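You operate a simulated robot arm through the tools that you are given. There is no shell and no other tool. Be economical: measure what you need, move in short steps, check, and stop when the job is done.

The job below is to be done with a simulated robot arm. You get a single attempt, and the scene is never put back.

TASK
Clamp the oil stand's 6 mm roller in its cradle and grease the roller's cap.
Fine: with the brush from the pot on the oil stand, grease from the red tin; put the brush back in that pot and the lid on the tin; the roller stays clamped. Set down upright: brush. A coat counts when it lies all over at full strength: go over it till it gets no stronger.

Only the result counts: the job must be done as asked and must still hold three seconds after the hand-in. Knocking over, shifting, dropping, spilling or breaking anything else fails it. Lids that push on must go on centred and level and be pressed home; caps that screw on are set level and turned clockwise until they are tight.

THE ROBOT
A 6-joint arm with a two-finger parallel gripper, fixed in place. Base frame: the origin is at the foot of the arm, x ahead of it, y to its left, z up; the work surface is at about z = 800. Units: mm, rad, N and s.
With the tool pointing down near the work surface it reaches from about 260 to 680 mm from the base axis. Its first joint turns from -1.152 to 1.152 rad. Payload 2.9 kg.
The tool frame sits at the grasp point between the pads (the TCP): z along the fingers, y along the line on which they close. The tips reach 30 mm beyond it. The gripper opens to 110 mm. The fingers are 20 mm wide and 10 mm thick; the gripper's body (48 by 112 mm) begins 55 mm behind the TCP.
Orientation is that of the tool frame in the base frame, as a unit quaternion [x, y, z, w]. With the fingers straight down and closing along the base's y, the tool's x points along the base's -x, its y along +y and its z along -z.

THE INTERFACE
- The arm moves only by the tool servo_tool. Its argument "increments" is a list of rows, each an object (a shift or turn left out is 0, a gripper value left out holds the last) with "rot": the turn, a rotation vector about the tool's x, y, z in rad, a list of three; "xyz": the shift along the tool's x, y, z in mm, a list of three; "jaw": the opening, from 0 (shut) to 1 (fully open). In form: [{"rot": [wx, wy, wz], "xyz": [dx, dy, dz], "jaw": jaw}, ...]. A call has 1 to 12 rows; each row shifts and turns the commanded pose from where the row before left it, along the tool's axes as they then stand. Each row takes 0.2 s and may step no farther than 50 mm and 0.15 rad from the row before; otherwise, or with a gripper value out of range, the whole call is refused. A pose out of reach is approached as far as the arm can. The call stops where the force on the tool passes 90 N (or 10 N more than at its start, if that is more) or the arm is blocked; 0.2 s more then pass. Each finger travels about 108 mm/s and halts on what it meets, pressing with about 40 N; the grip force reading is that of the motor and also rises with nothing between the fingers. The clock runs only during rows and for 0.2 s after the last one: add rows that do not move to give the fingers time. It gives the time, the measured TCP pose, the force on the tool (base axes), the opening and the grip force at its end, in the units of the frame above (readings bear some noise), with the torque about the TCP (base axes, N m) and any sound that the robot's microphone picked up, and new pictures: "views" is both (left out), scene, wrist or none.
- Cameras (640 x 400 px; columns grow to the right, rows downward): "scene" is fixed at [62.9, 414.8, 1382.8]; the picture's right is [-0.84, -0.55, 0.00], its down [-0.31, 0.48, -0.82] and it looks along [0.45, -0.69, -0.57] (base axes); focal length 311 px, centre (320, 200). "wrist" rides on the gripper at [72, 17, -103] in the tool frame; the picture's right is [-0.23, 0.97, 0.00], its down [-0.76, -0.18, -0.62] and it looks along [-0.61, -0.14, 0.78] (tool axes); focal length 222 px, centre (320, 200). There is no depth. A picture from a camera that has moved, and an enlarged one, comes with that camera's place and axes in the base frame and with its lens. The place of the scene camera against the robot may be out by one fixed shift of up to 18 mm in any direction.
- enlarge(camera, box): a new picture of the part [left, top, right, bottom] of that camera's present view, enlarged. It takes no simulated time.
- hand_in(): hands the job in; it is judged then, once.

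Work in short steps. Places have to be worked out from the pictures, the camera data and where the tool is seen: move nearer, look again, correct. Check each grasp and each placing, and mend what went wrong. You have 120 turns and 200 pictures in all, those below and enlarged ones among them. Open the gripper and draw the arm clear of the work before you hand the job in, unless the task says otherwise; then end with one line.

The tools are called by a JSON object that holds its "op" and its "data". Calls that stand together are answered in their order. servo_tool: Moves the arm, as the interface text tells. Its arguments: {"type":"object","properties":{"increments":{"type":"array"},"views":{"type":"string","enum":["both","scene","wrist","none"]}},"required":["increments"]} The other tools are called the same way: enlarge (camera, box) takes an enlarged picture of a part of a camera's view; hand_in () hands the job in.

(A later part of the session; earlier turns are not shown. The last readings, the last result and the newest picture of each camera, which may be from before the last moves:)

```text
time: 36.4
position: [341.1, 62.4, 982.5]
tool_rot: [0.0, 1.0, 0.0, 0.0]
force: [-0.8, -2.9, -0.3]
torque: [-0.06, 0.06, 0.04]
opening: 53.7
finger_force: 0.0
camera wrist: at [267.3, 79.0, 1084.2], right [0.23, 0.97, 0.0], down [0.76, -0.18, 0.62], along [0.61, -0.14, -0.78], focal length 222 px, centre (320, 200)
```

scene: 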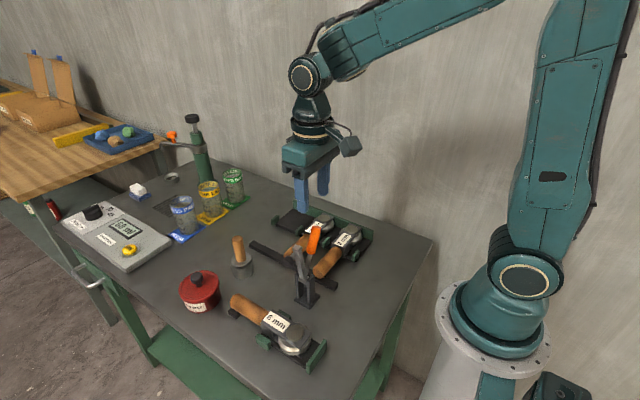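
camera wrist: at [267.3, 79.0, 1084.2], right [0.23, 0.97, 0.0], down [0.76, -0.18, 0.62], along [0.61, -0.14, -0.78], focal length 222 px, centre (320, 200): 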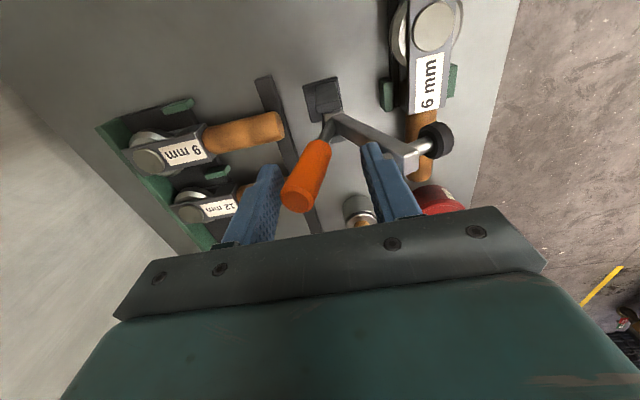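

It swings with ~3 N and the arm follows toward the cradle. Continue +y.

{"op": "servo_tool", "data": {"increments": [{"xyz": [0, 8, 0]}, {"xyz": [0, 8, 0]}, {"xyz": [0, 8, 0]}, {"xyz": [0, 8, 0]}, {"xyz": [0, 8, 0]}, {}], "views": "both"}}

{"op": "enlarge", "data": {"camera": "scene", "box": [230, 180, 370, 360]}}

```text
time: 37.8
position: [340.2, 101.8, 980.9]
tool_rot: [-0.001, 1.0, -0.001, 0.0]
force: [-0.9, -0.6, -0.5]
torque: [-0.02, 0.02, 0.01]
opening: 54.2
finger_force: 0.1
camera wrist: at [267.6, 119.2, 1084.0], right [0.23, 0.97, 0.0], down [0.76, -0.18, 0.62], along [0.61, -0.14, -0.78], focal length 222 px, centre (320, 200)
```

scene: 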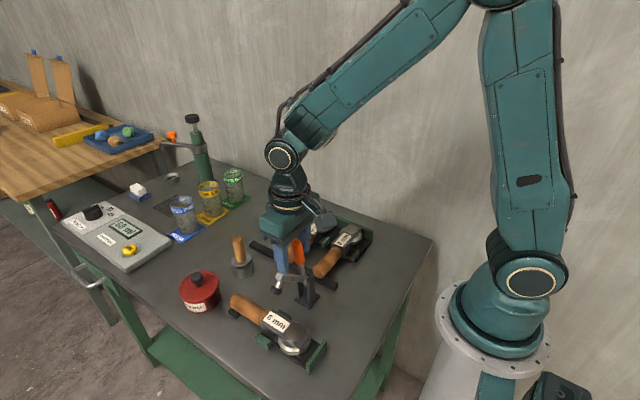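
wrist: 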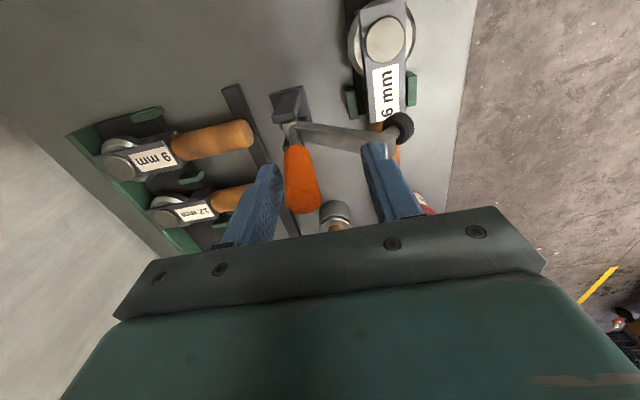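

```text
2.22 times, centred on (300, 270) of scene
camera zoom: at [62.9, 414.8, 1382.8], right [-0.84, -0.55, 0.0], down [-0.31, 0.48, -0.82], along [0.45, -0.69, -0.57], focal length 691 px, centre (364, 44)
```

zoom: 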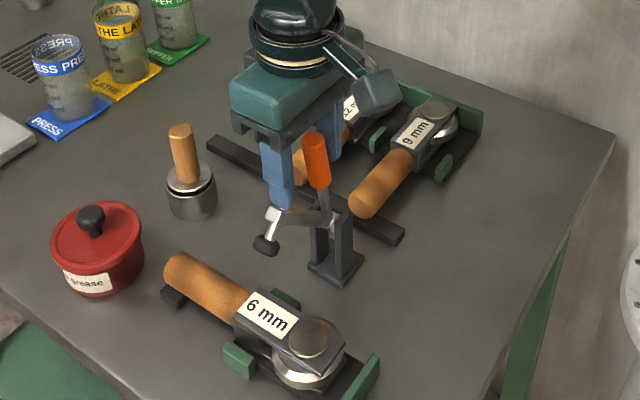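

Arm is swinging down onto the label as the handle comes vertical. Continue with small steps.

{"op": "servo_tool", "data": {"increments": [{"xyz": [0, 6, 0]}, {"xyz": [0, 6, 0]}, {"xyz": [0, 6, 0]}, {"xyz": [0, 6, 0]}, {}], "views": "wrist"}}

{"op": "enlarge", "data": {"camera": "scene", "box": [230, 210, 370, 370]}}

```text
time: 39.0
position: [340.6, 126.8, 982.2]
tool_rot: [-0.001, 1.0, 0.0, 0.0]
force: [-0.2, 4.0, -0.6]
torque: [0.09, 0.0, 0.01]
opening: 56.9
finger_force: 1.6
camera wrist: at [267.3, 143.4, 1083.8], right [0.23, 0.97, 0.0], down [0.76, -0.18, 0.62], along [0.61, -0.14, -0.78], focal length 222 px, centre (320, 200)
```

wrist: 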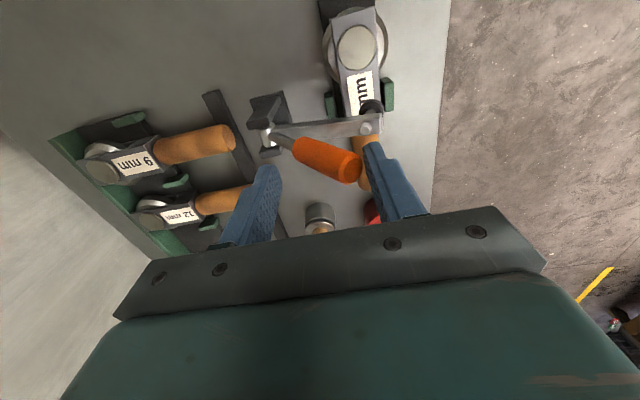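

```text
2.50 times, centred on (300, 290) of scene
camera zoom: at [62.9, 414.9, 1382.7], right [-0.84, -0.55, 0.0], down [-0.31, 0.48, -0.82], along [0.45, -0.69, -0.57], focal length 777 px, centre (370, -25)
```

zoom: 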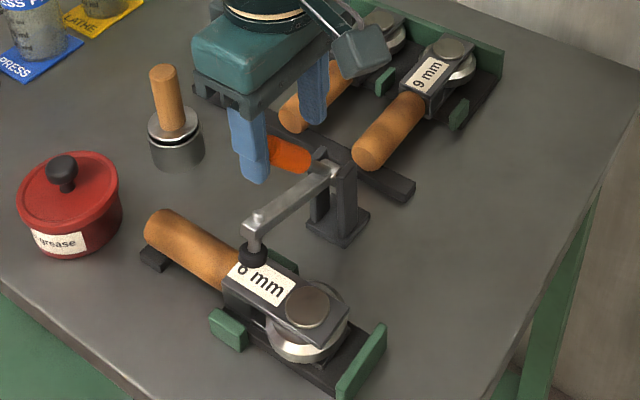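

The toggle passed over and the arm lies on the block. Move up off the handle and look.

{"op": "servo_tool", "data": {"increments": [{"xyz": [0, -4, -10]}, {"xyz": [0, 0, -30]}, {"xyz": [-15, 0, -40]}, {"xyz": [-40, 0, 0]}, {}], "views": "wrist"}}

{"op": "enlarge", "data": {"camera": "scene", "box": [230, 220, 370, 360]}}

{"op": "enlarge", "data": {"camera": "wrist", "box": [200, 0, 440, 180]}}

```text
time: 40.2
position: [395.5, 122.5, 1061.5]
tool_rot: [0.0, 1.0, 0.0, 0.0]
force: [-0.6, 0.4, -1.2]
torque: [-0.02, -0.03, -0.01]
opening: 54.7
finger_force: 0.0
camera wrist: at [322.8, 139.3, 1164.2], right [0.23, 0.97, 0.0], down [0.76, -0.18, 0.62], along [0.61, -0.14, -0.78], focal length 222 px, centre (320, 200)
```

wrist: 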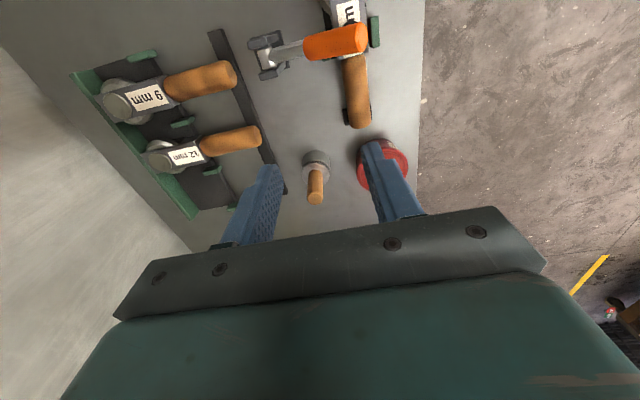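

```text
2.86 times, centred on (300, 290) of scene
camera zoom: at [62.9, 414.8, 1382.8], right [-0.84, -0.55, 0.0], down [-0.31, 0.48, -0.82], along [0.45, -0.69, -0.57], focal length 888 px, centre (377, -57)
```

zoom: 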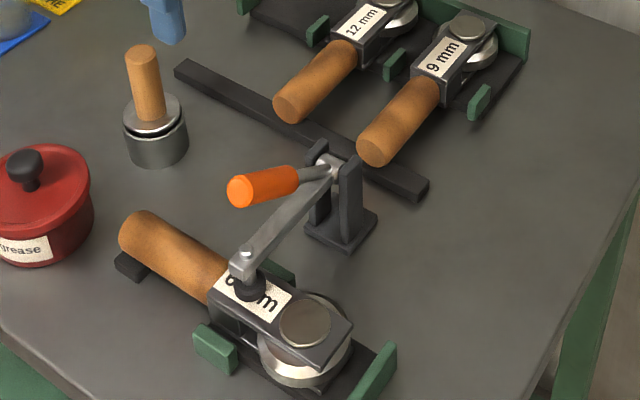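

```text
2.22 times, centred on (320, 90) of wrist
camera zoom: at [322.8, 139.3, 1164.2], right [0.23, 0.97, 0.0], down [0.76, -0.18, 0.62], along [0.61, -0.14, -0.78], focal length 494 px, centre (320, 444)
```

zoom: 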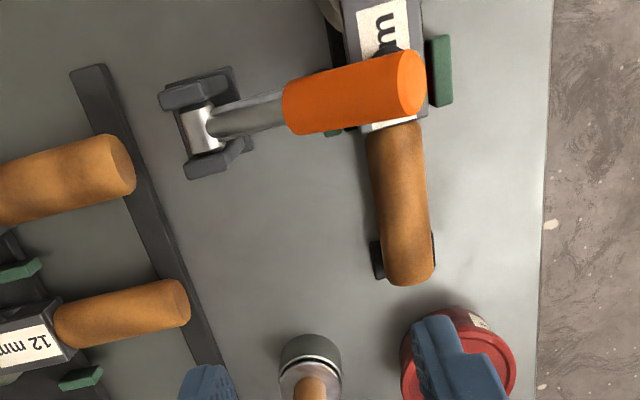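

Clamp pad is on the block. To be sure it's locked home, I press down lightly on the handle end with closed fingers.

{"op": "servo_tool", "data": {"increments": [{"jaw": 0, "xyz": [0, 35, 0]}, {"xyz": [30, 0, 0]}, {"xyz": [24.5, 0, 20]}, {"xyz": [0, 0, 25]}, {"xyz": [0, 0, 15]}, {}], "views": "wrist"}}

{"op": "servo_tool", "data": {"increments": [{"xyz": [0, 0, 5]}, {"xyz": [0, 0, 5]}, {"xyz": [0, 0, 5]}, {}], "views": "none"}}

```text
time: 41.6
position: [341.0, 156.8, 1002.0]
tool_rot: [0.0, 1.0, 0.0, 0.0]
force: [0.5, 0.5, 0.3]
torque: [0.01, 0.0, 0.0]
opening: 0.0
finger_force: 38.1
camera wrist: at [267.5, 174.2, 1103.8], right [0.23, 0.97, 0.0], down [0.76, -0.18, 0.62], along [0.61, -0.14, -0.78], focal length 222 px, centre (320, 200)
```

wrist: 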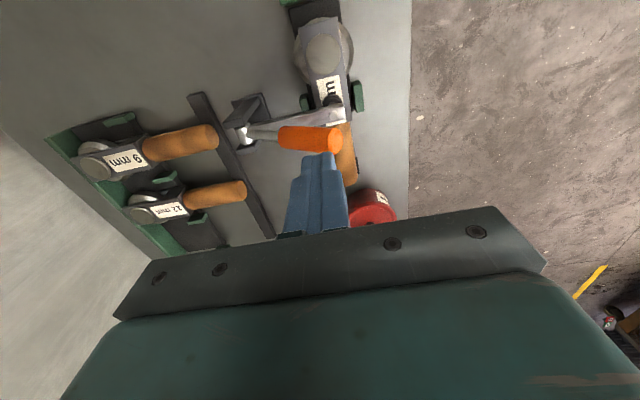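

```text
time: 42.6
position: [340.3, 156.3, 986.2]
tool_rot: [0.0, 1.0, 0.0, 0.0]
force: [-0.8, 0.9, 0.9]
torque: [0.01, 0.01, 0.0]
opening: 0.2
finger_force: 37.7
```

Tips at 956, handle top ≈942. Continue down until contact.

{"op": "servo_tool", "data": {"increments": [{"xyz": [0, 0, 6]}, {"xyz": [0, 0, 4]}, {"xyz": [0, 0, 4]}, {"xyz": [0, 0, 3]}, {}], "views": "none"}}

{"op": "servo_tool", "data": {"increments": [{"xyz": [0, 0, 3]}, {"xyz": [0, 0, 3]}, {}], "views": "wrist"}}

```text
time: 43.3
position: [342.2, 157.0, 983.2]
tool_rot: [-0.001, 1.0, 0.002, 0.003]
force: [-11.0, -6.8, 25.8]
torque: [0.01, 0.38, 0.14]
opening: 0.0
finger_force: 37.6
stopped in row 3: the force on the tool passed its limit at 99 N (the readings are from after the stop); the commanded pose is now the measured one
```

```text
time: 43.9
position: [341.5, 156.6, 984.0]
tool_rot: [-0.001, 1.0, 0.004, 0.005]
force: [-11.5, -7.7, 25.4]
torque: [-0.03, 0.39, 0.1]
opening: 0.0
finger_force: 37.7
stopped in row 2: the force on the tool passed its limit at 95 N (the readings are from after the stop); the commanded pose is now the measured one
camera wrist: at [267.2, 173.5, 1084.8], right [0.22, 0.97, 0.01], down [0.76, -0.18, 0.63], along [0.62, -0.13, -0.78], focal length 222 px, centre (320, 200)
```

wrist: 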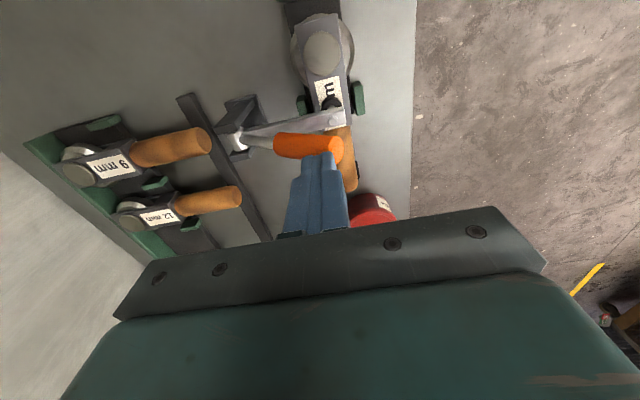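

Clamp handle is hard against its stop — locked. Retreat up and go look at the tin and the brush pot.

{"op": "servo_tool", "data": {"increments": [{"xyz": [0, 0, -40]}, {"xyz": [0, 0, -30]}, {"xyz": [-45, 0, 0], "jaw": 0.5}, {"xyz": [-45, 0, 0]}, {"xyz": [-45, 0, 0]}, {"xyz": [-45, -10, 0]}, {"xyz": [-40, 0, 0]}, {}], "views": "both"}}

{"op": "enlarge", "data": {"camera": "wrist", "box": [200, 0, 440, 180]}}

{"op": "enlarge", "data": {"camera": "scene", "box": [160, 220, 370, 370]}}

```text
time: 45.7
position: [562.5, 146.8, 1054.3]
tool_rot: [-0.001, 1.0, 0.003, 0.005]
force: [0.4, 0.9, 0.4]
torque: [-0.01, -0.01, -0.01]
opening: 55.4
finger_force: 0.0
camera wrist: at [487.7, 163.6, 1155.5], right [0.22, 0.97, 0.01], down [0.76, -0.18, 0.63], along [0.62, -0.13, -0.78], focal length 222 px, centre (320, 200)
```

scene: 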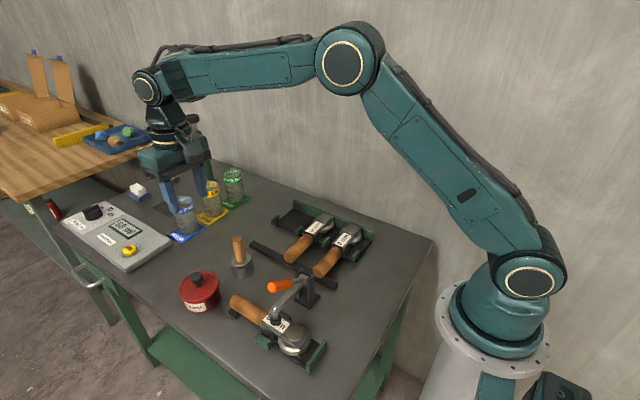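
wrist: 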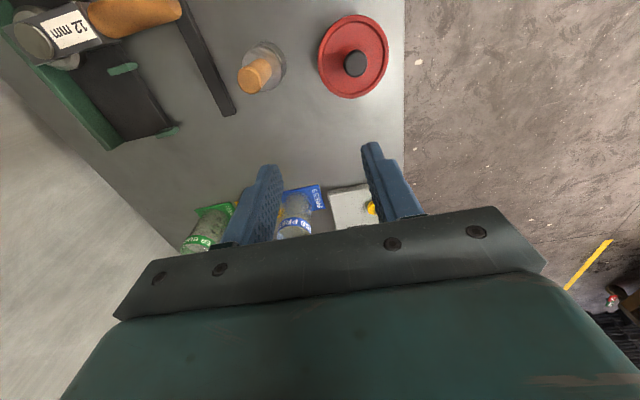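

```text
2.22 times, centred on (320, 90) of wrist
camera zoom: at [487.7, 163.6, 1155.5], right [0.22, 0.97, 0.01], down [0.76, -0.18, 0.63], along [0.62, -0.13, -0.78], focal length 494 px, centre (320, 444)
```

zoom: 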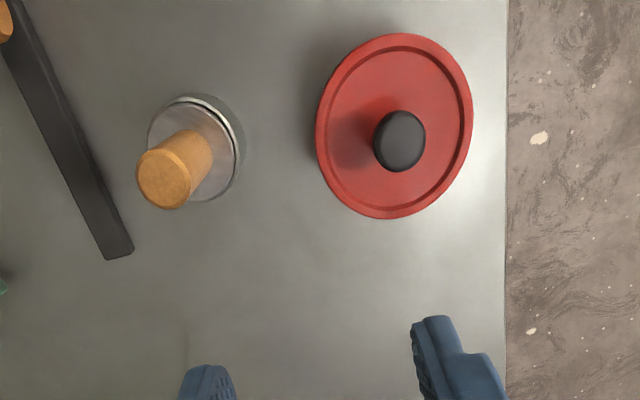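

```text
2.67 times, centred on (265, 295) of scene
camera zoom: at [62.9, 414.8, 1382.8], right [-0.84, -0.55, 0.0], down [-0.31, 0.48, -0.82], along [0.45, -0.69, -0.57], focal length 829 px, centre (467, -53)
```

zoom: 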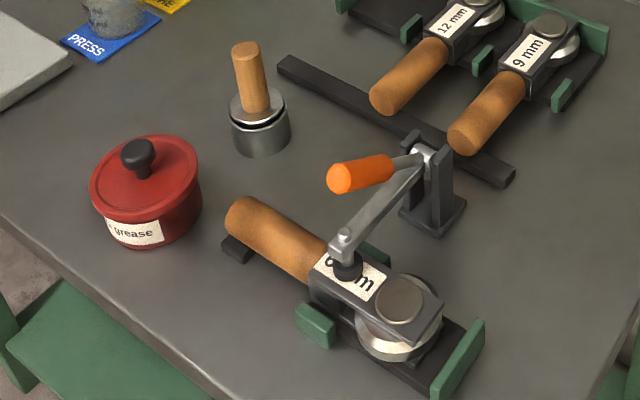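

Tin lid knob ≈(533,195), top z≈874; brush pot ≈(519,86.5). Correct the small tool tilt and go above the knob, jaws ~45 mm.

{"op": "servo_tool", "data": {"increments": [{"rot": [0.006, 0.01, 0.002], "jaw": 0.42}, {"xyz": [0, 45, 0]}, {"xyz": [29, 3, 30]}, {"xyz": [0, 0, 45]}, {"xyz": [0, 0, 40]}, {}], "views": "wrist"}}

{"op": "enlarge", "data": {"camera": "scene", "box": [150, 200, 270, 330]}}

```text
time: 47.1
position: [533.5, 195.9, 938.5]
tool_rot: [0.0, 1.0, 0.0, 0.001]
force: [0.0, 0.3, 0.5]
torque: [0.0, 0.03, 0.0]
opening: 46.1
finger_force: 0.1
camera wrist: at [459.6, 213.3, 1040.6], right [0.23, 0.97, 0.0], down [0.76, -0.18, 0.62], along [0.61, -0.14, -0.78], focal length 222 px, centre (320, 200)
```

wrist: 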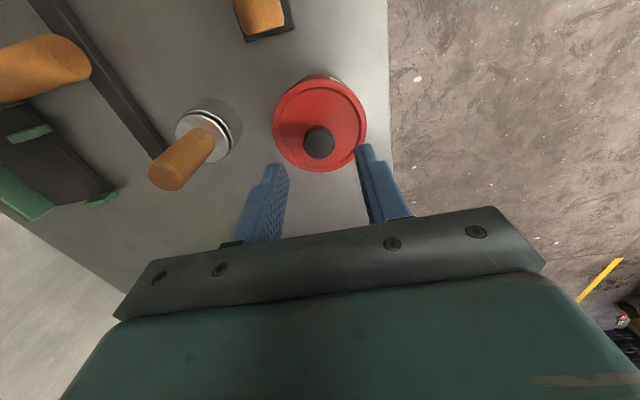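

```text
3.08 times, centred on (210, 265) of scene
camera zoom: at [62.9, 414.8, 1382.8], right [-0.84, -0.55, 0.0], down [-0.31, 0.48, -0.82], along [0.45, -0.69, -0.57], focal length 956 px, centre (658, 0)
```

zoom: 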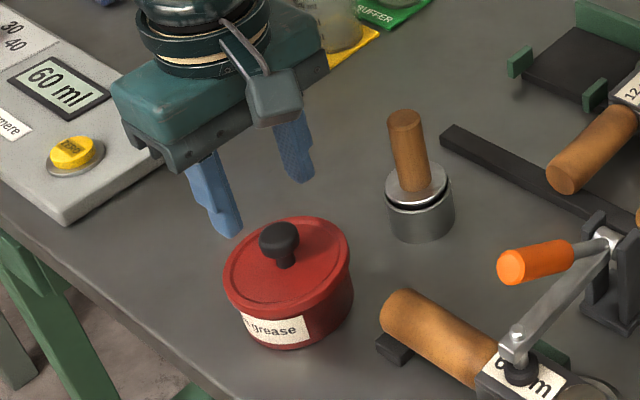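

Knob ≈(530.5,196.5). Descend so the tips straddle the knob, then look.

{"op": "servo_tool", "data": {"increments": [{"xyz": [2.5, 0.5, 25]}, {"xyz": [0, 0, 20]}, {}], "views": "wrist"}}

{"op": "enlarge", "data": {"camera": "scene", "box": [150, 220, 260, 330]}}

{"op": "enlarge", "data": {"camera": "wrist", "box": [240, 60, 420, 220]}}

```text
time: 47.9
position: [530.6, 195.3, 893.5]
tool_rot: [0.0, 1.0, 0.001, 0.001]
force: [-0.6, -0.1, 0.0]
torque: [-0.01, -0.01, 0.0]
opening: 46.3
finger_force: 0.0
camera wrist: at [457.4, 213.0, 996.0], right [0.23, 0.97, 0.0], down [0.76, -0.18, 0.62], along [0.61, -0.14, -0.78], focal length 222 px, centre (320, 200)
```

wrist: 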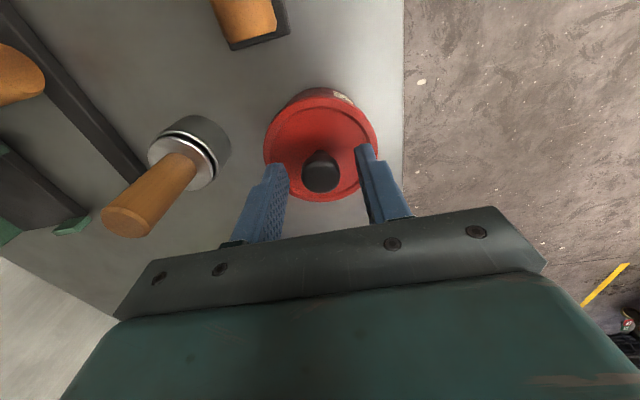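

```text
3.64 times, centred on (205, 275) of scene
camera zoom: at [62.9, 414.8, 1382.8], right [-0.84, -0.55, 0.0], down [-0.31, 0.48, -0.82], along [0.45, -0.69, -0.57], focal length 1130 px, centre (738, -73)
```

zoom: 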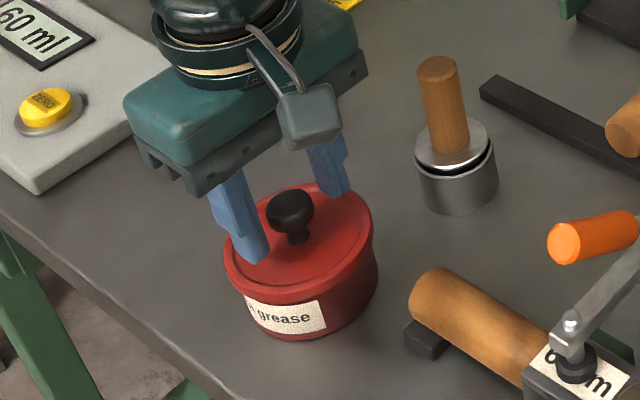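

```text
2.50 times, centred on (330, 140) of wrist
camera zoom: at [457.4, 213.0, 996.0], right [0.23, 0.97, 0.0], down [0.76, -0.18, 0.62], along [0.61, -0.14, -0.78], focal length 555 px, centre (295, 350)
```

zoom: 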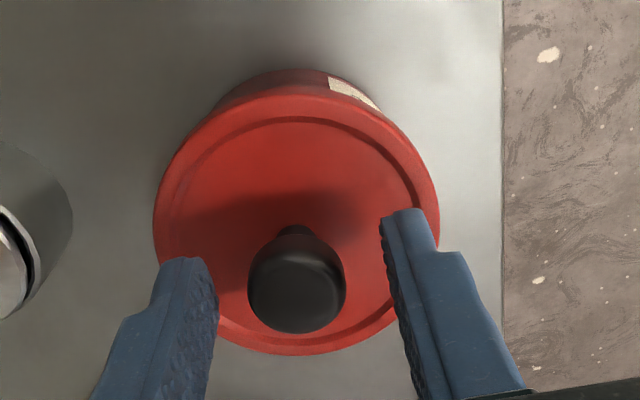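

Knob is centred within a couple of mm. Adjust slightly, down 4 mm and close.

{"op": "servo_tool", "data": {"increments": [{"xyz": [-2, 0.8, 4]}, {}, {"jaw": 0.1}, {}, {}, {}], "views": "wrist"}}

{"op": "enlarge", "data": {"camera": "wrist", "box": [240, 60, 420, 220]}}

```text
time: 49.3
position: [532.5, 196.8, 889.5]
tool_rot: [0.001, 1.0, 0.0, 0.0]
force: [0.5, -4.8, 2.4]
torque: [-0.13, -0.02, -0.04]
opening: 22.8
finger_force: 40.4
camera wrist: at [459.2, 214.0, 992.2], right [0.23, 0.97, 0.0], down [0.76, -0.18, 0.62], along [0.61, -0.14, -0.78], focal length 222 px, centre (320, 200)
```

wrist: 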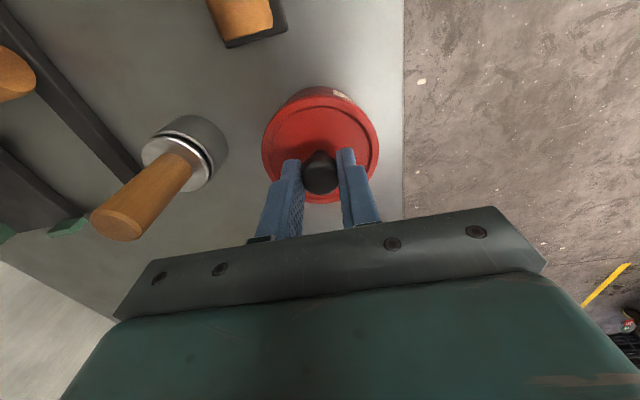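

```text
2.50 times, centred on (330, 140) of wrist
camera zoom: at [459.2, 214.0, 992.2], right [0.23, 0.97, 0.0], down [0.76, -0.18, 0.62], along [0.61, -0.14, -0.78], focal length 555 px, centre (295, 350)
```

zoom: 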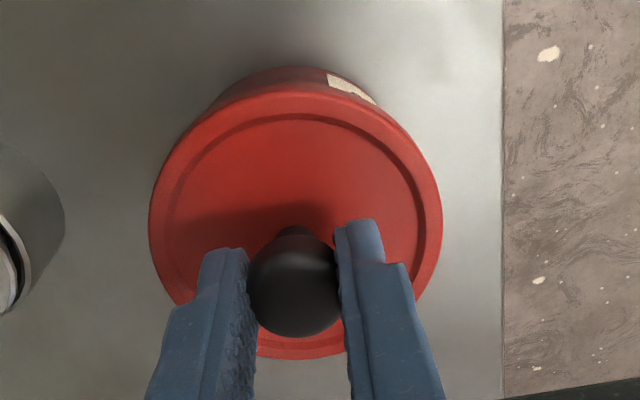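

Gripped the knob (22.8 mm). Lift slowly and check.

{"op": "servo_tool", "data": {"increments": [{"xyz": [0, 0, -3]}, {"xyz": [0, 0, -4]}, {"xyz": [0, 0, -8]}, {"xyz": [0, 0, -20]}, {"xyz": [0, 0, -30]}, {}], "views": "both"}}

{"op": "enlarge", "data": {"camera": "scene", "box": [140, 200, 270, 330]}}

```text
time: 50.7
position: [531.4, 196.1, 955.8]
tool_rot: [0.0, 1.0, 0.001, 0.0]
force: [-0.6, 0.0, -0.1]
torque: [-0.03, 0.01, 0.02]
opening: 22.7
finger_force: 40.2
heard: snap
camera wrist: at [458.9, 214.7, 1057.9], right [0.23, 0.97, 0.0], down [0.76, -0.18, 0.62], along [0.61, -0.14, -0.78], focal length 222 px, centre (320, 200)
```

scene: 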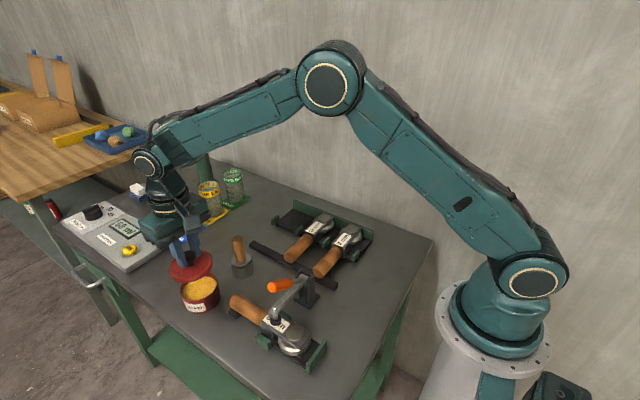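
wrist: 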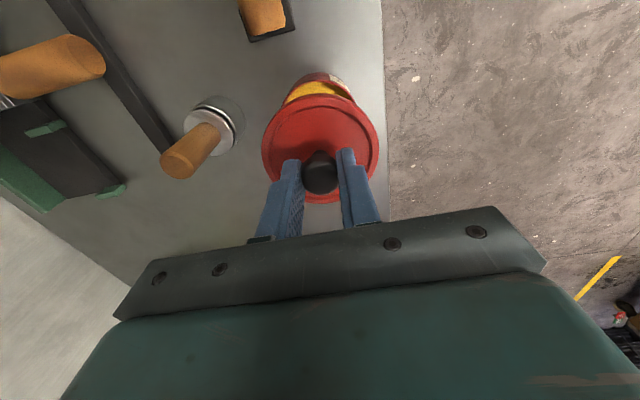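

```text
3.08 times, centred on (205, 265) of scene
camera zoom: at [62.9, 414.8, 1382.8], right [-0.84, -0.55, 0.0], down [-0.31, 0.48, -0.82], along [0.45, -0.69, -0.57], focal length 956 px, centre (674, 0)
```

zoom: 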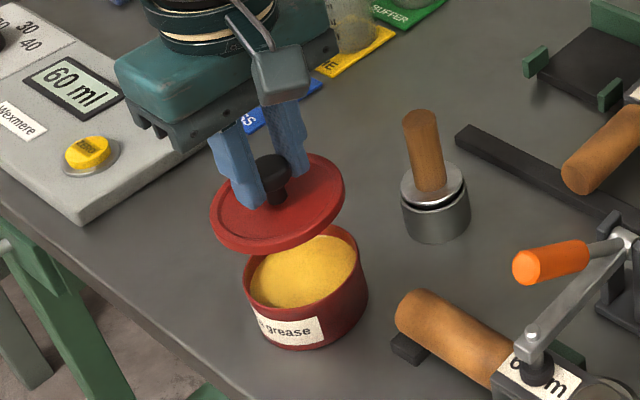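

The lid snapped off; grease is nearly to the rim. I park the lid on free table at about (605,130).

{"op": "servo_tool", "data": {"increments": [{"xyz": [0, 0, -20]}, {"xyz": [-37, -30, 0]}, {"xyz": [-37, -36, 0]}, {"xyz": [0, 0, 45]}, {"xyz": [0, 0, 40]}, {"xyz": [0, 0, 30]}, {}], "views": "wrist"}}

{"op": "enlarge", "data": {"camera": "scene", "box": [140, 170, 290, 310]}}

```text
refused: row 3 steps farther than a row can; nothing moved
```

```text
2.86 times, centred on (215, 240) of scene
camera zoom: at [62.9, 414.8, 1382.8], right [-0.84, -0.55, 0.0], down [-0.31, 0.48, -0.82], along [0.45, -0.69, -0.57], focal length 888 px, centre (620, 86)
```

zoom: 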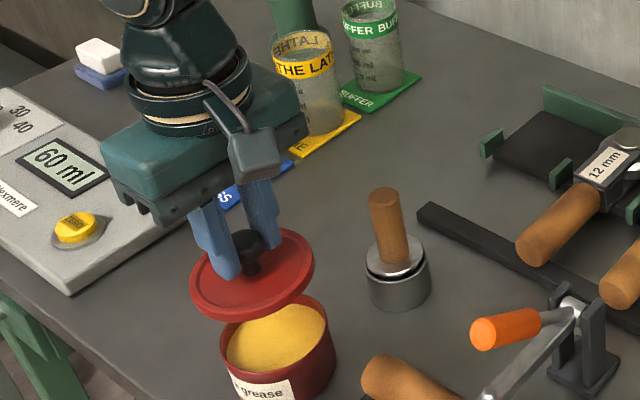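

Scale and beakers are beyond x≈740, so (605,130) is free. Same move with smaller rows.

{"op": "servo_tool", "data": {"increments": [{"xyz": [0, 0, -20]}, {"xyz": [-25, -22, 0]}, {"xyz": [-25, -22, 0]}, {"xyz": [-24, -22, 0]}, {"xyz": [0, 0, 45]}, {"xyz": [0, 0, 40]}, {"xyz": [0, 0, 30]}, {}], "views": "both"}}

{"op": "enlarge", "data": {"camera": "scene", "box": [140, 170, 290, 310]}}

```text
time: 52.5
position: [606.2, 130.8, 860.1]
tool_rot: [0.0, 1.0, 0.001, 0.001]
force: [-0.3, -0.5, 0.4]
torque: [-0.01, -0.02, 0.02]
opening: 22.6
finger_force: 40.2
camera wrist: at [532.8, 148.3, 962.0], right [0.23, 0.97, 0.0], down [0.76, -0.18, 0.62], along [0.61, -0.14, -0.78], focal length 222 px, centre (320, 200)
```

scene: 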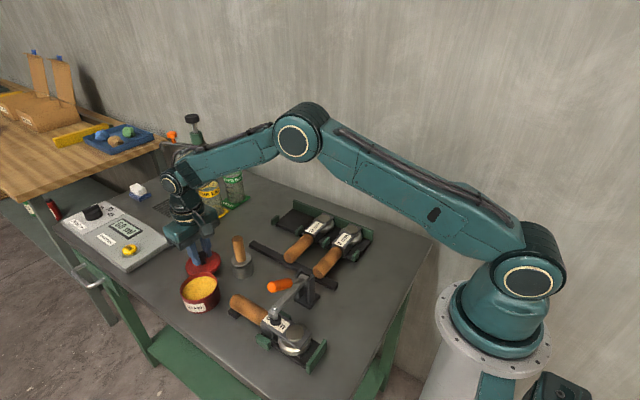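
wrist: 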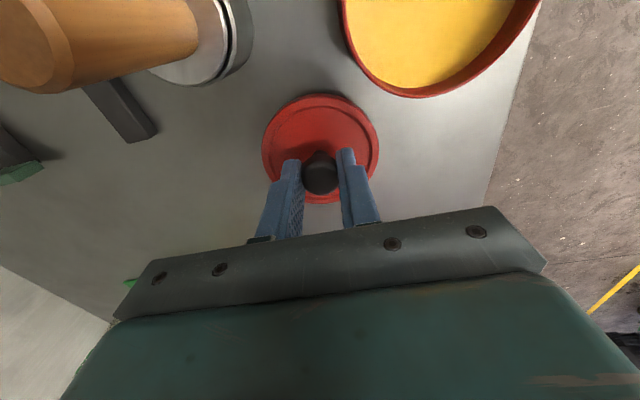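

```text
2.86 times, centred on (215, 240) of scene
camera zoom: at [62.9, 414.8, 1382.8], right [-0.84, -0.55, 0.0], down [-0.31, 0.48, -0.82], along [0.45, -0.69, -0.57], focal length 888 px, centre (620, 86)
```

zoom: 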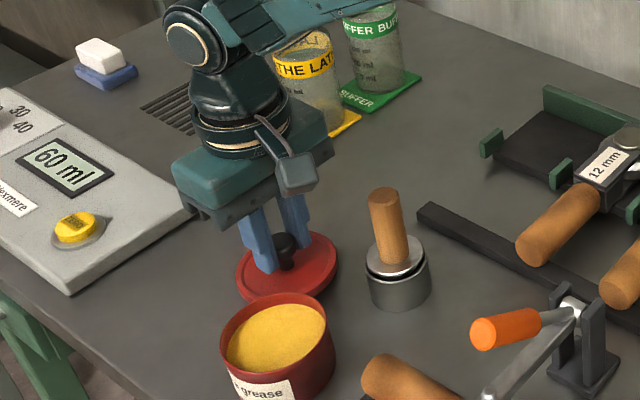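

Clear spot. Lower until the lid touches the table.

{"op": "servo_tool", "data": {"increments": [{"xyz": [0, 0, 4]}, {"xyz": [0, 0, 4]}, {"xyz": [0, 0, 3]}, {}], "views": "none"}}

{"op": "servo_tool", "data": {"increments": [{"xyz": [0, 0, 3]}, {"xyz": [0, 0, 2]}, {}], "views": "none"}}

```text
time: 53.5
position: [607.5, 130.7, 850.7]
tool_rot: [-0.001, 1.0, 0.001, 0.001]
force: [1.6, 0.6, -0.1]
torque: [0.02, -0.02, -0.02]
opening: 22.8
finger_force: 40.3
```

```text
time: 54.3
position: [607.5, 131.0, 847.5]
tool_rot: [0.0, 1.0, 0.001, 0.004]
force: [-13.5, -4.1, 35.5]
torque: [-0.08, 0.38, 0.0]
opening: 22.6
finger_force: 40.1
```

Contact at z≈848. Relieve 1.5 mm, open, and go up.

{"op": "servo_tool", "data": {"increments": [{"xyz": [0, 0, -2.5]}, {"jaw": 0.4}, {}, {}, {"xyz": [0, 0, -30]}, {"xyz": [0, 0, -45]}, {"xyz": [0, 0, -45]}, {}], "views": "wrist"}}

{"op": "enlarge", "data": {"camera": "wrist", "box": [140, 0, 420, 200]}}

```text
time: 56.1
position: [606.1, 131.5, 966.5]
tool_rot: [0.0, 1.0, 0.0, 0.001]
force: [-0.7, 0.0, -0.2]
torque: [0.0, 0.0, -0.01]
opening: 44.1
finger_force: 0.2
camera wrist: at [532.5, 148.9, 1069.9], right [0.23, 0.97, 0.0], down [0.76, -0.18, 0.62], along [0.61, -0.14, -0.78], focal length 222 px, centre (320, 200)
```

wrist: 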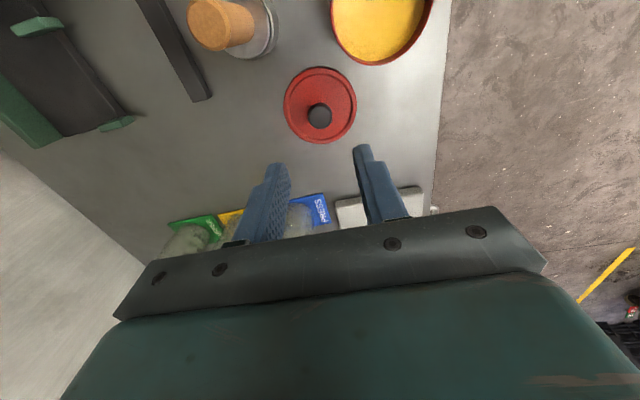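

```text
2.00 times, centred on (280, 100) of wrist
camera zoom: at [532.5, 148.9, 1069.9], right [0.23, 0.97, 0.0], down [0.76, -0.18, 0.62], along [0.61, -0.14, -0.78], focal length 444 px, centre (400, 400)
```

zoom: 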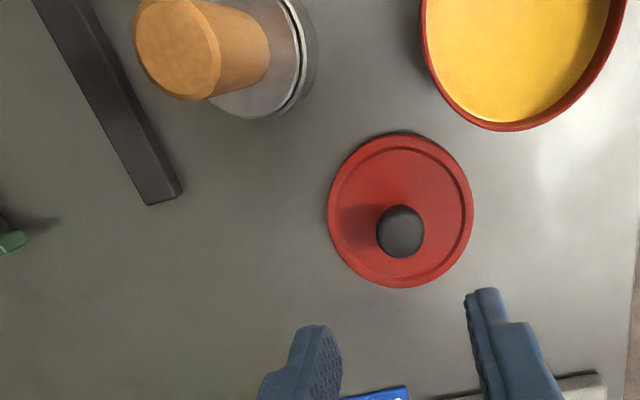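

Lid parked flat. Now go above the brush handle and look.

{"op": "servo_tool", "data": {"increments": [{"xyz": [30, -15, 0]}, {"xyz": [30, -15, 0]}, {"xyz": [26.5, -14.5, 0]}, {}], "views": "wrist"}}

{"op": "enlarge", "data": {"camera": "scene", "box": [190, 180, 300, 290]}}

```text
time: 57.1
position: [519.7, 87.1, 967.1]
tool_rot: [0.0, 1.0, 0.001, 0.001]
force: [-0.5, -0.9, 0.3]
torque: [0.0, 0.0, -0.04]
opening: 44.3
finger_force: 0.1
camera wrist: at [445.8, 104.1, 1069.2], right [0.23, 0.97, 0.0], down [0.76, -0.18, 0.62], along [0.61, -0.14, -0.78], focal length 222 px, centre (320, 200)
```

wrist: 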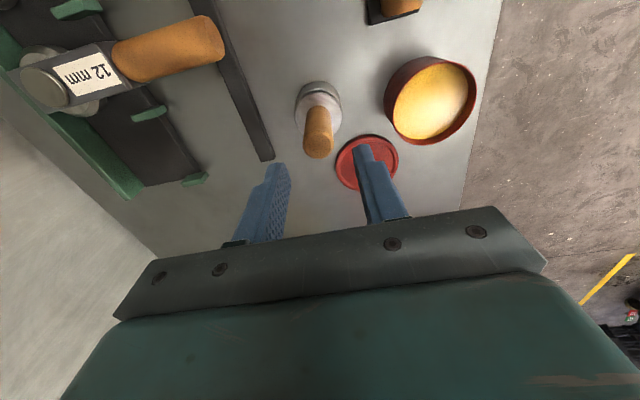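

```text
3.64 times, centred on (245, 235) of scene
camera zoom: at [62.9, 414.8, 1382.8], right [-0.84, -0.55, 0.0], down [-0.31, 0.48, -0.82], along [0.45, -0.69, -0.57], focal length 1130 px, centre (593, 73)
```

zoom: 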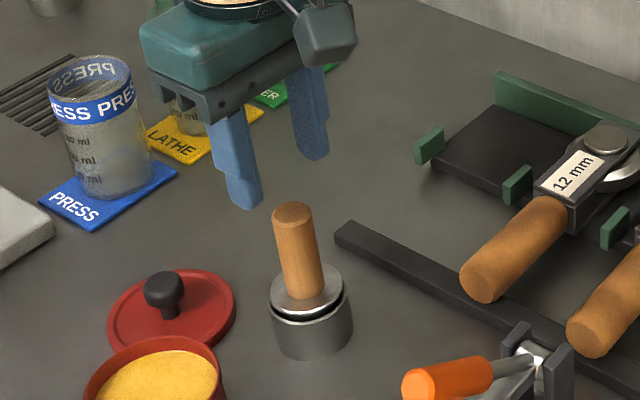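

Handle is between the fingers (top ≈(520,85)). Descend to z≈892.

{"op": "servo_tool", "data": {"increments": [{"xyz": [0, -0.7, 35]}, {"xyz": [0, 0, 25]}, {"xyz": [0, 0, 14]}, {}], "views": "wrist"}}

{"op": "enlarge", "data": {"camera": "wrist", "box": [240, 60, 420, 240]}}

{"op": "enlarge", "data": {"camera": "scene", "box": [190, 190, 300, 300]}}

```text
time: 58.1
position: [519.5, 85.9, 892.5]
tool_rot: [0.0, 1.0, 0.001, 0.0]
force: [0.4, -0.3, -0.2]
torque: [0.04, -0.01, 0.01]
opening: 43.9
finger_force: 0.0
camera wrist: at [446.3, 102.9, 994.7], right [0.23, 0.97, 0.0], down [0.76, -0.18, 0.62], along [0.61, -0.14, -0.78], focal length 222 px, centre (320, 200)
```

wrist: 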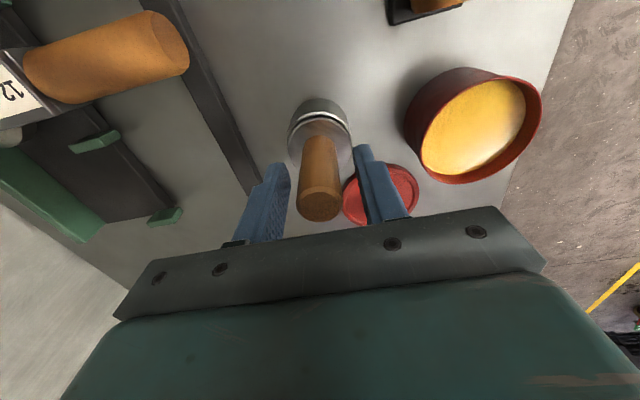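

```text
2.22 times, centred on (330, 150) of wrist
camera zoom: at [446.3, 102.9, 994.7], right [0.23, 0.97, 0.0], down [0.76, -0.18, 0.62], along [0.61, -0.14, -0.78], focal length 494 px, centre (298, 311)
```

zoom: 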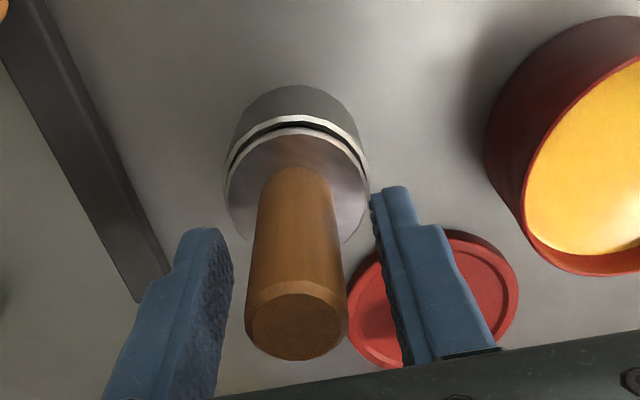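

```text
3.64 times, centred on (245, 245) of scene
camera zoom: at [62.9, 414.8, 1382.8], right [-0.84, -0.55, 0.0], down [-0.31, 0.48, -0.82], along [0.45, -0.69, -0.57], focal length 1130 px, centre (593, 36)
```

zoom: 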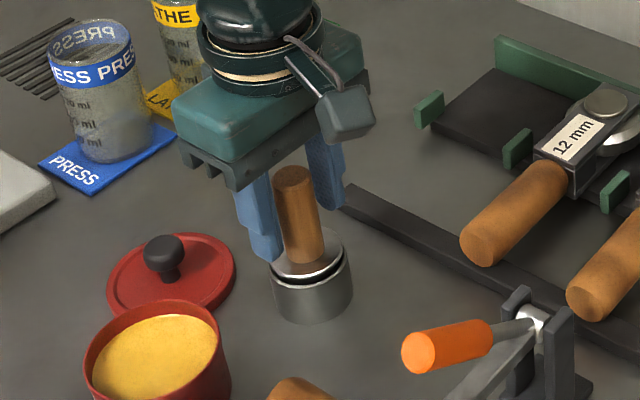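

Handle well straddled. Shift -0.8 mm y, down 4 and close.

{"op": "servo_tool", "data": {"increments": [{"xyz": [0, -0.8, 4]}, {}, {"jaw": 0.08}, {}, {}, {}], "views": "none"}}

{"op": "servo_tool", "data": {"increments": [{"xyz": [0, 0, -5]}, {"xyz": [0, 0, -10]}, {"xyz": [0, 0, -25]}, {"xyz": [0, 0, -40]}, {"xyz": [0, 0, -30]}, {}], "views": "both"}}

{"op": "enlarge", "data": {"camera": "scene", "box": [180, 150, 300, 300]}}

{"op": "enlarge", "data": {"camera": "wrist", "box": [240, 60, 420, 240]}}

```text
time: 59.5
position: [520.1, 85.4, 888.8]
tool_rot: [0.0, 1.0, 0.001, 0.0]
force: [-0.9, -0.5, 1.2]
torque: [0.06, 0.04, -0.02]
opening: 23.5
finger_force: 39.8
```

```text
time: 60.9
position: [518.9, 84.0, 998.9]
tool_rot: [0.0, 1.0, 0.001, 0.001]
force: [0.1, 0.0, -0.9]
torque: [-0.01, -0.02, 0.0]
opening: 23.7
finger_force: 39.8
camera wrist: at [446.2, 102.1, 1100.8], right [0.23, 0.97, 0.0], down [0.76, -0.18, 0.62], along [0.61, -0.14, -0.78], focal length 222 px, centre (320, 200)
```

scene: 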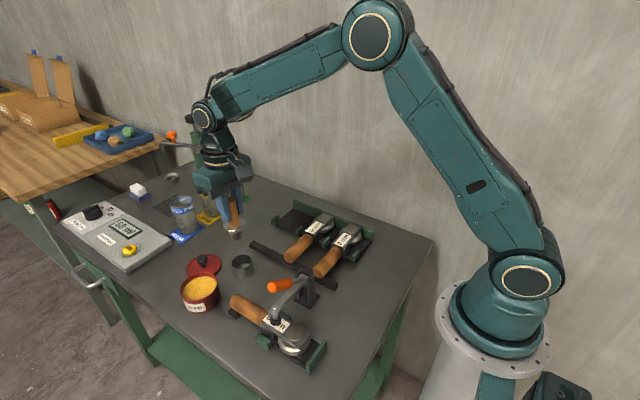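
wrist: 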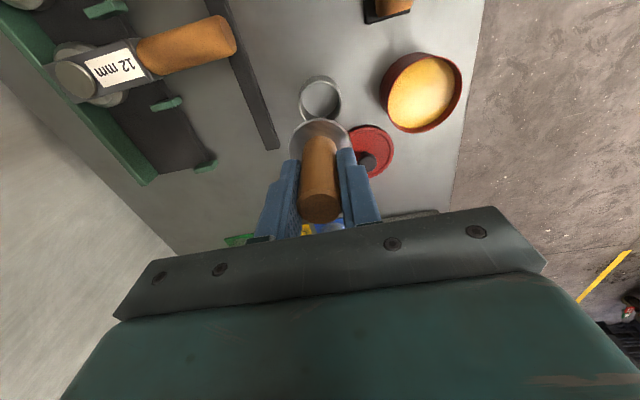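

```text
2.67 times, centred on (240, 225) of scene
camera zoom: at [62.9, 414.8, 1382.8], right [-0.84, -0.55, 0.0], down [-0.31, 0.48, -0.82], along [0.45, -0.69, -0.57], focal length 829 px, centre (533, 133)
```

zoom: 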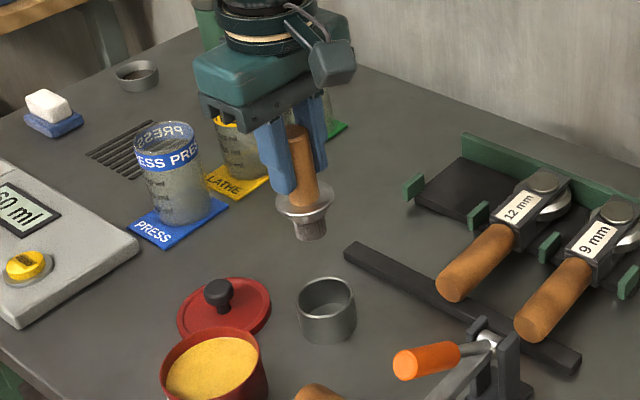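

```text
2.22 times, centred on (330, 150) of wrist
camera zoom: at [446.2, 102.1, 1100.8], right [0.23, 0.97, 0.0], down [0.76, -0.18, 0.62], along [0.61, -0.14, -0.78], focal length 494 px, centre (298, 311)
```

zoom: 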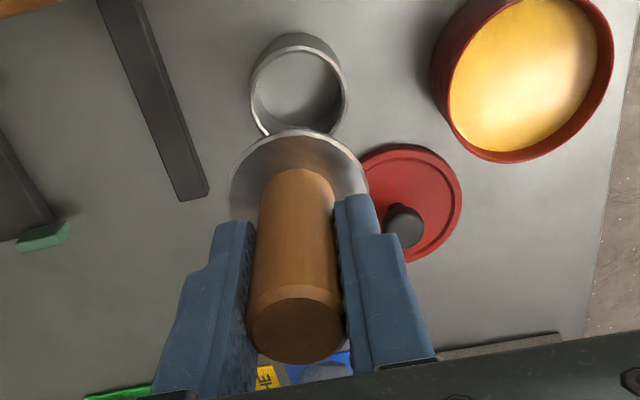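

Brush held: collar disc plus bristle tuft, tip about 88 mm below TCP. Go over the tin and lower gently into the grease.

{"op": "servo_tool", "data": {"increments": [{"xyz": [-4, 40, 0]}, {"xyz": [-4, 40, 0]}, {"xyz": [-4, 32, 0]}, {"xyz": [0, 0, 30]}, {"xyz": [0, 0, 25]}, {}], "views": "both"}}

{"op": "enlarge", "data": {"camera": "scene", "box": [140, 200, 270, 330]}}

{"op": "enlarge", "data": {"camera": "wrist", "box": [240, 60, 420, 240]}}

```text
time: 62.3
position: [532.5, 197.0, 943.9]
tool_rot: [0.0, 1.0, 0.001, 0.001]
force: [-0.8, -1.2, -1.4]
torque: [0.01, -0.01, -0.03]
opening: 23.5
finger_force: 40.3
camera wrist: at [459.0, 214.1, 1046.0], right [0.23, 0.97, 0.0], down [0.76, -0.18, 0.62], along [0.61, -0.14, -0.78], focal length 222 px, centre (320, 200)
```

scene: 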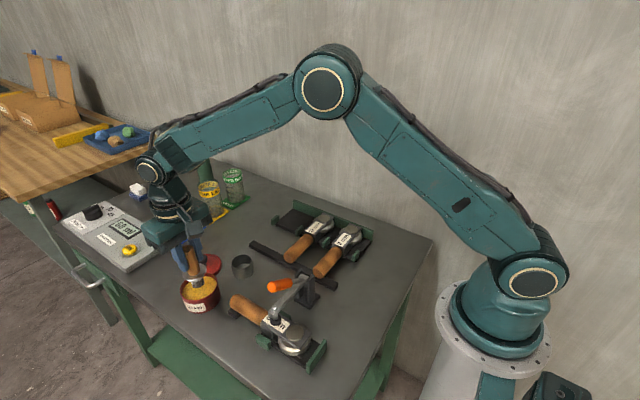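
wrist: 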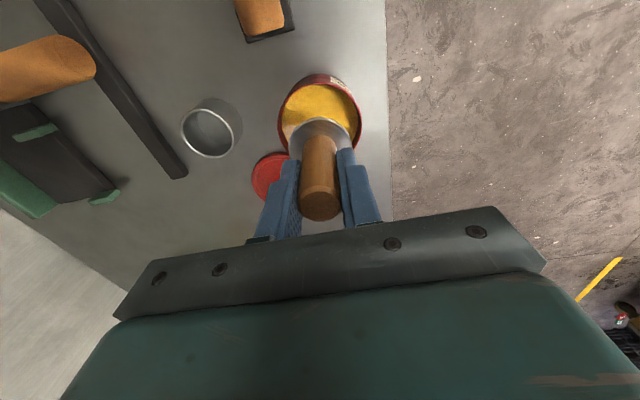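

```text
3.08 times, centred on (205, 265) of scene
camera zoom: at [62.9, 414.8, 1382.8], right [-0.84, -0.55, 0.0], down [-0.31, 0.48, -0.82], along [0.45, -0.69, -0.57], focal length 956 px, centre (674, 0)
```

zoom: 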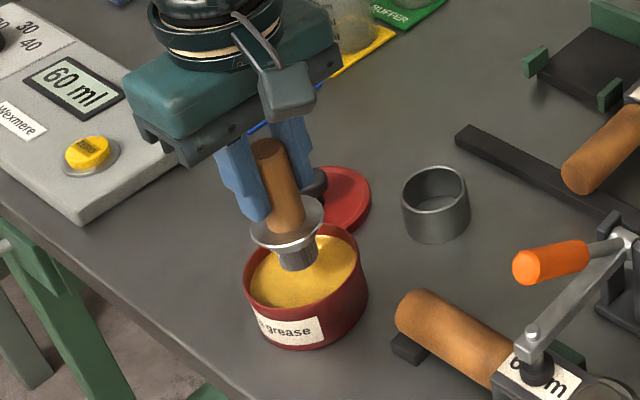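

```text
2.22 times, centred on (330, 150) of wrist
camera zoom: at [459.0, 214.1, 1046.0], right [0.23, 0.97, 0.0], down [0.76, -0.18, 0.62], along [0.61, -0.14, -0.78], focal length 494 px, centre (298, 311)
```

zoom: 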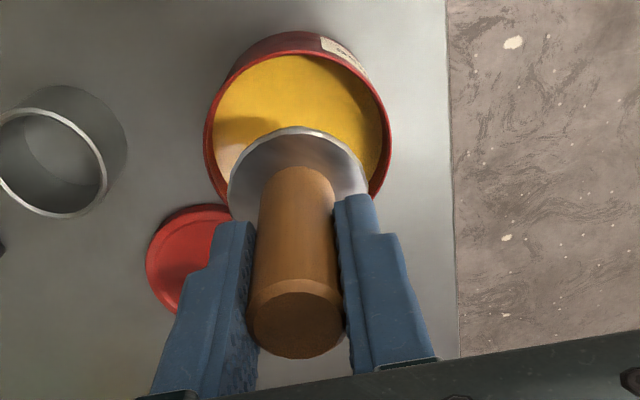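

Tip is just above the grease. Lower 15 mm in steps, check.

{"op": "servo_tool", "data": {"increments": [{"xyz": [0, 0, 6]}, {"xyz": [0, 0, 5]}, {"xyz": [0, 0, 5]}, {"xyz": [0, 0, 5]}, {}], "views": "none"}}

{"op": "enlarge", "data": {"camera": "scene", "box": [150, 220, 260, 330]}}

```text
time: 63.5
position: [532.9, 197.0, 924.7]
tool_rot: [0.001, 1.0, 0.002, 0.002]
force: [-7.1, -2.9, 28.3]
torque: [-0.62, 0.58, 0.02]
opening: 23.7
finger_force: 40.6
```

```text
3.64 times, centred on (205, 275) of scene
camera zoom: at [62.3, 414.6, 1382.9], right [-0.84, -0.55, 0.0], down [-0.31, 0.48, -0.82], along [0.45, -0.69, -0.57], focal length 1130 px, centre (738, -73)
```

zoom: 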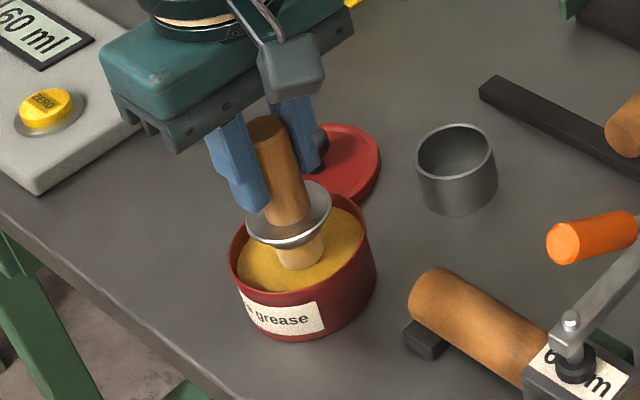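

28 N upward: the grease surface is firm; bristle looks coated. Lift and inspect.

{"op": "servo_tool", "data": {"increments": [{"xyz": [0, 0, -3]}, {}, {"xyz": [0, 0, -15]}, {"xyz": [0, 0, -30]}, {}], "views": "wrist"}}

{"op": "enlarge", "data": {"camera": "scene", "box": [150, 200, 260, 310]}}

```text
time: 64.7
position: [531.3, 197.4, 969.1]
tool_rot: [0.001, 1.0, 0.0, 0.001]
force: [-1.0, -0.5, -1.2]
torque: [0.03, 0.03, 0.02]
opening: 23.6
finger_force: 40.0
camera wrist: at [457.9, 214.4, 1072.7], right [0.23, 0.97, 0.0], down [0.76, -0.18, 0.62], along [0.61, -0.14, -0.78], focal length 222 px, centre (320, 200)
```

wrist: 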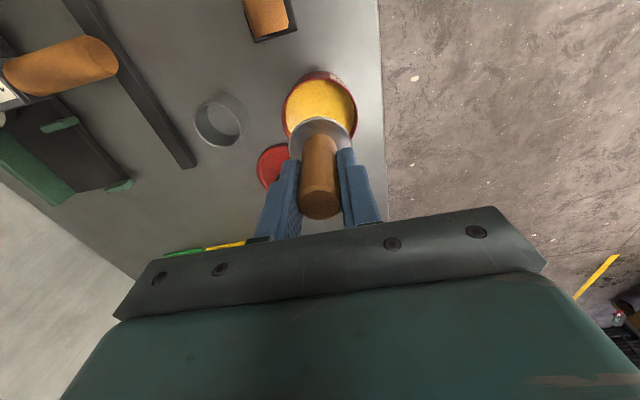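

```text
3.64 times, centred on (205, 255) of scene
camera zoom: at [62.9, 414.8, 1382.8], right [-0.84, -0.55, 0.0], down [-0.31, 0.48, -0.82], along [0.45, -0.69, -0.57], focal length 1130 px, centre (738, 0)
```

zoom: 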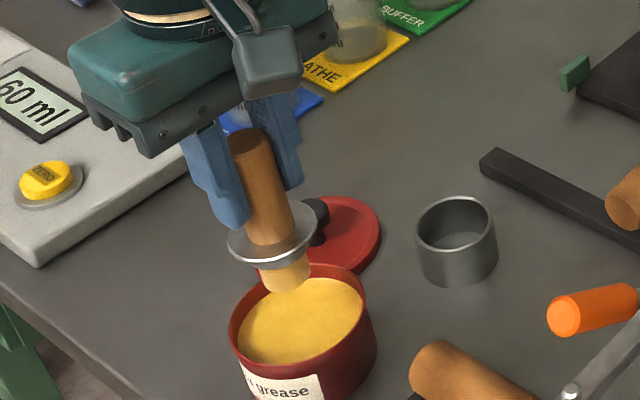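

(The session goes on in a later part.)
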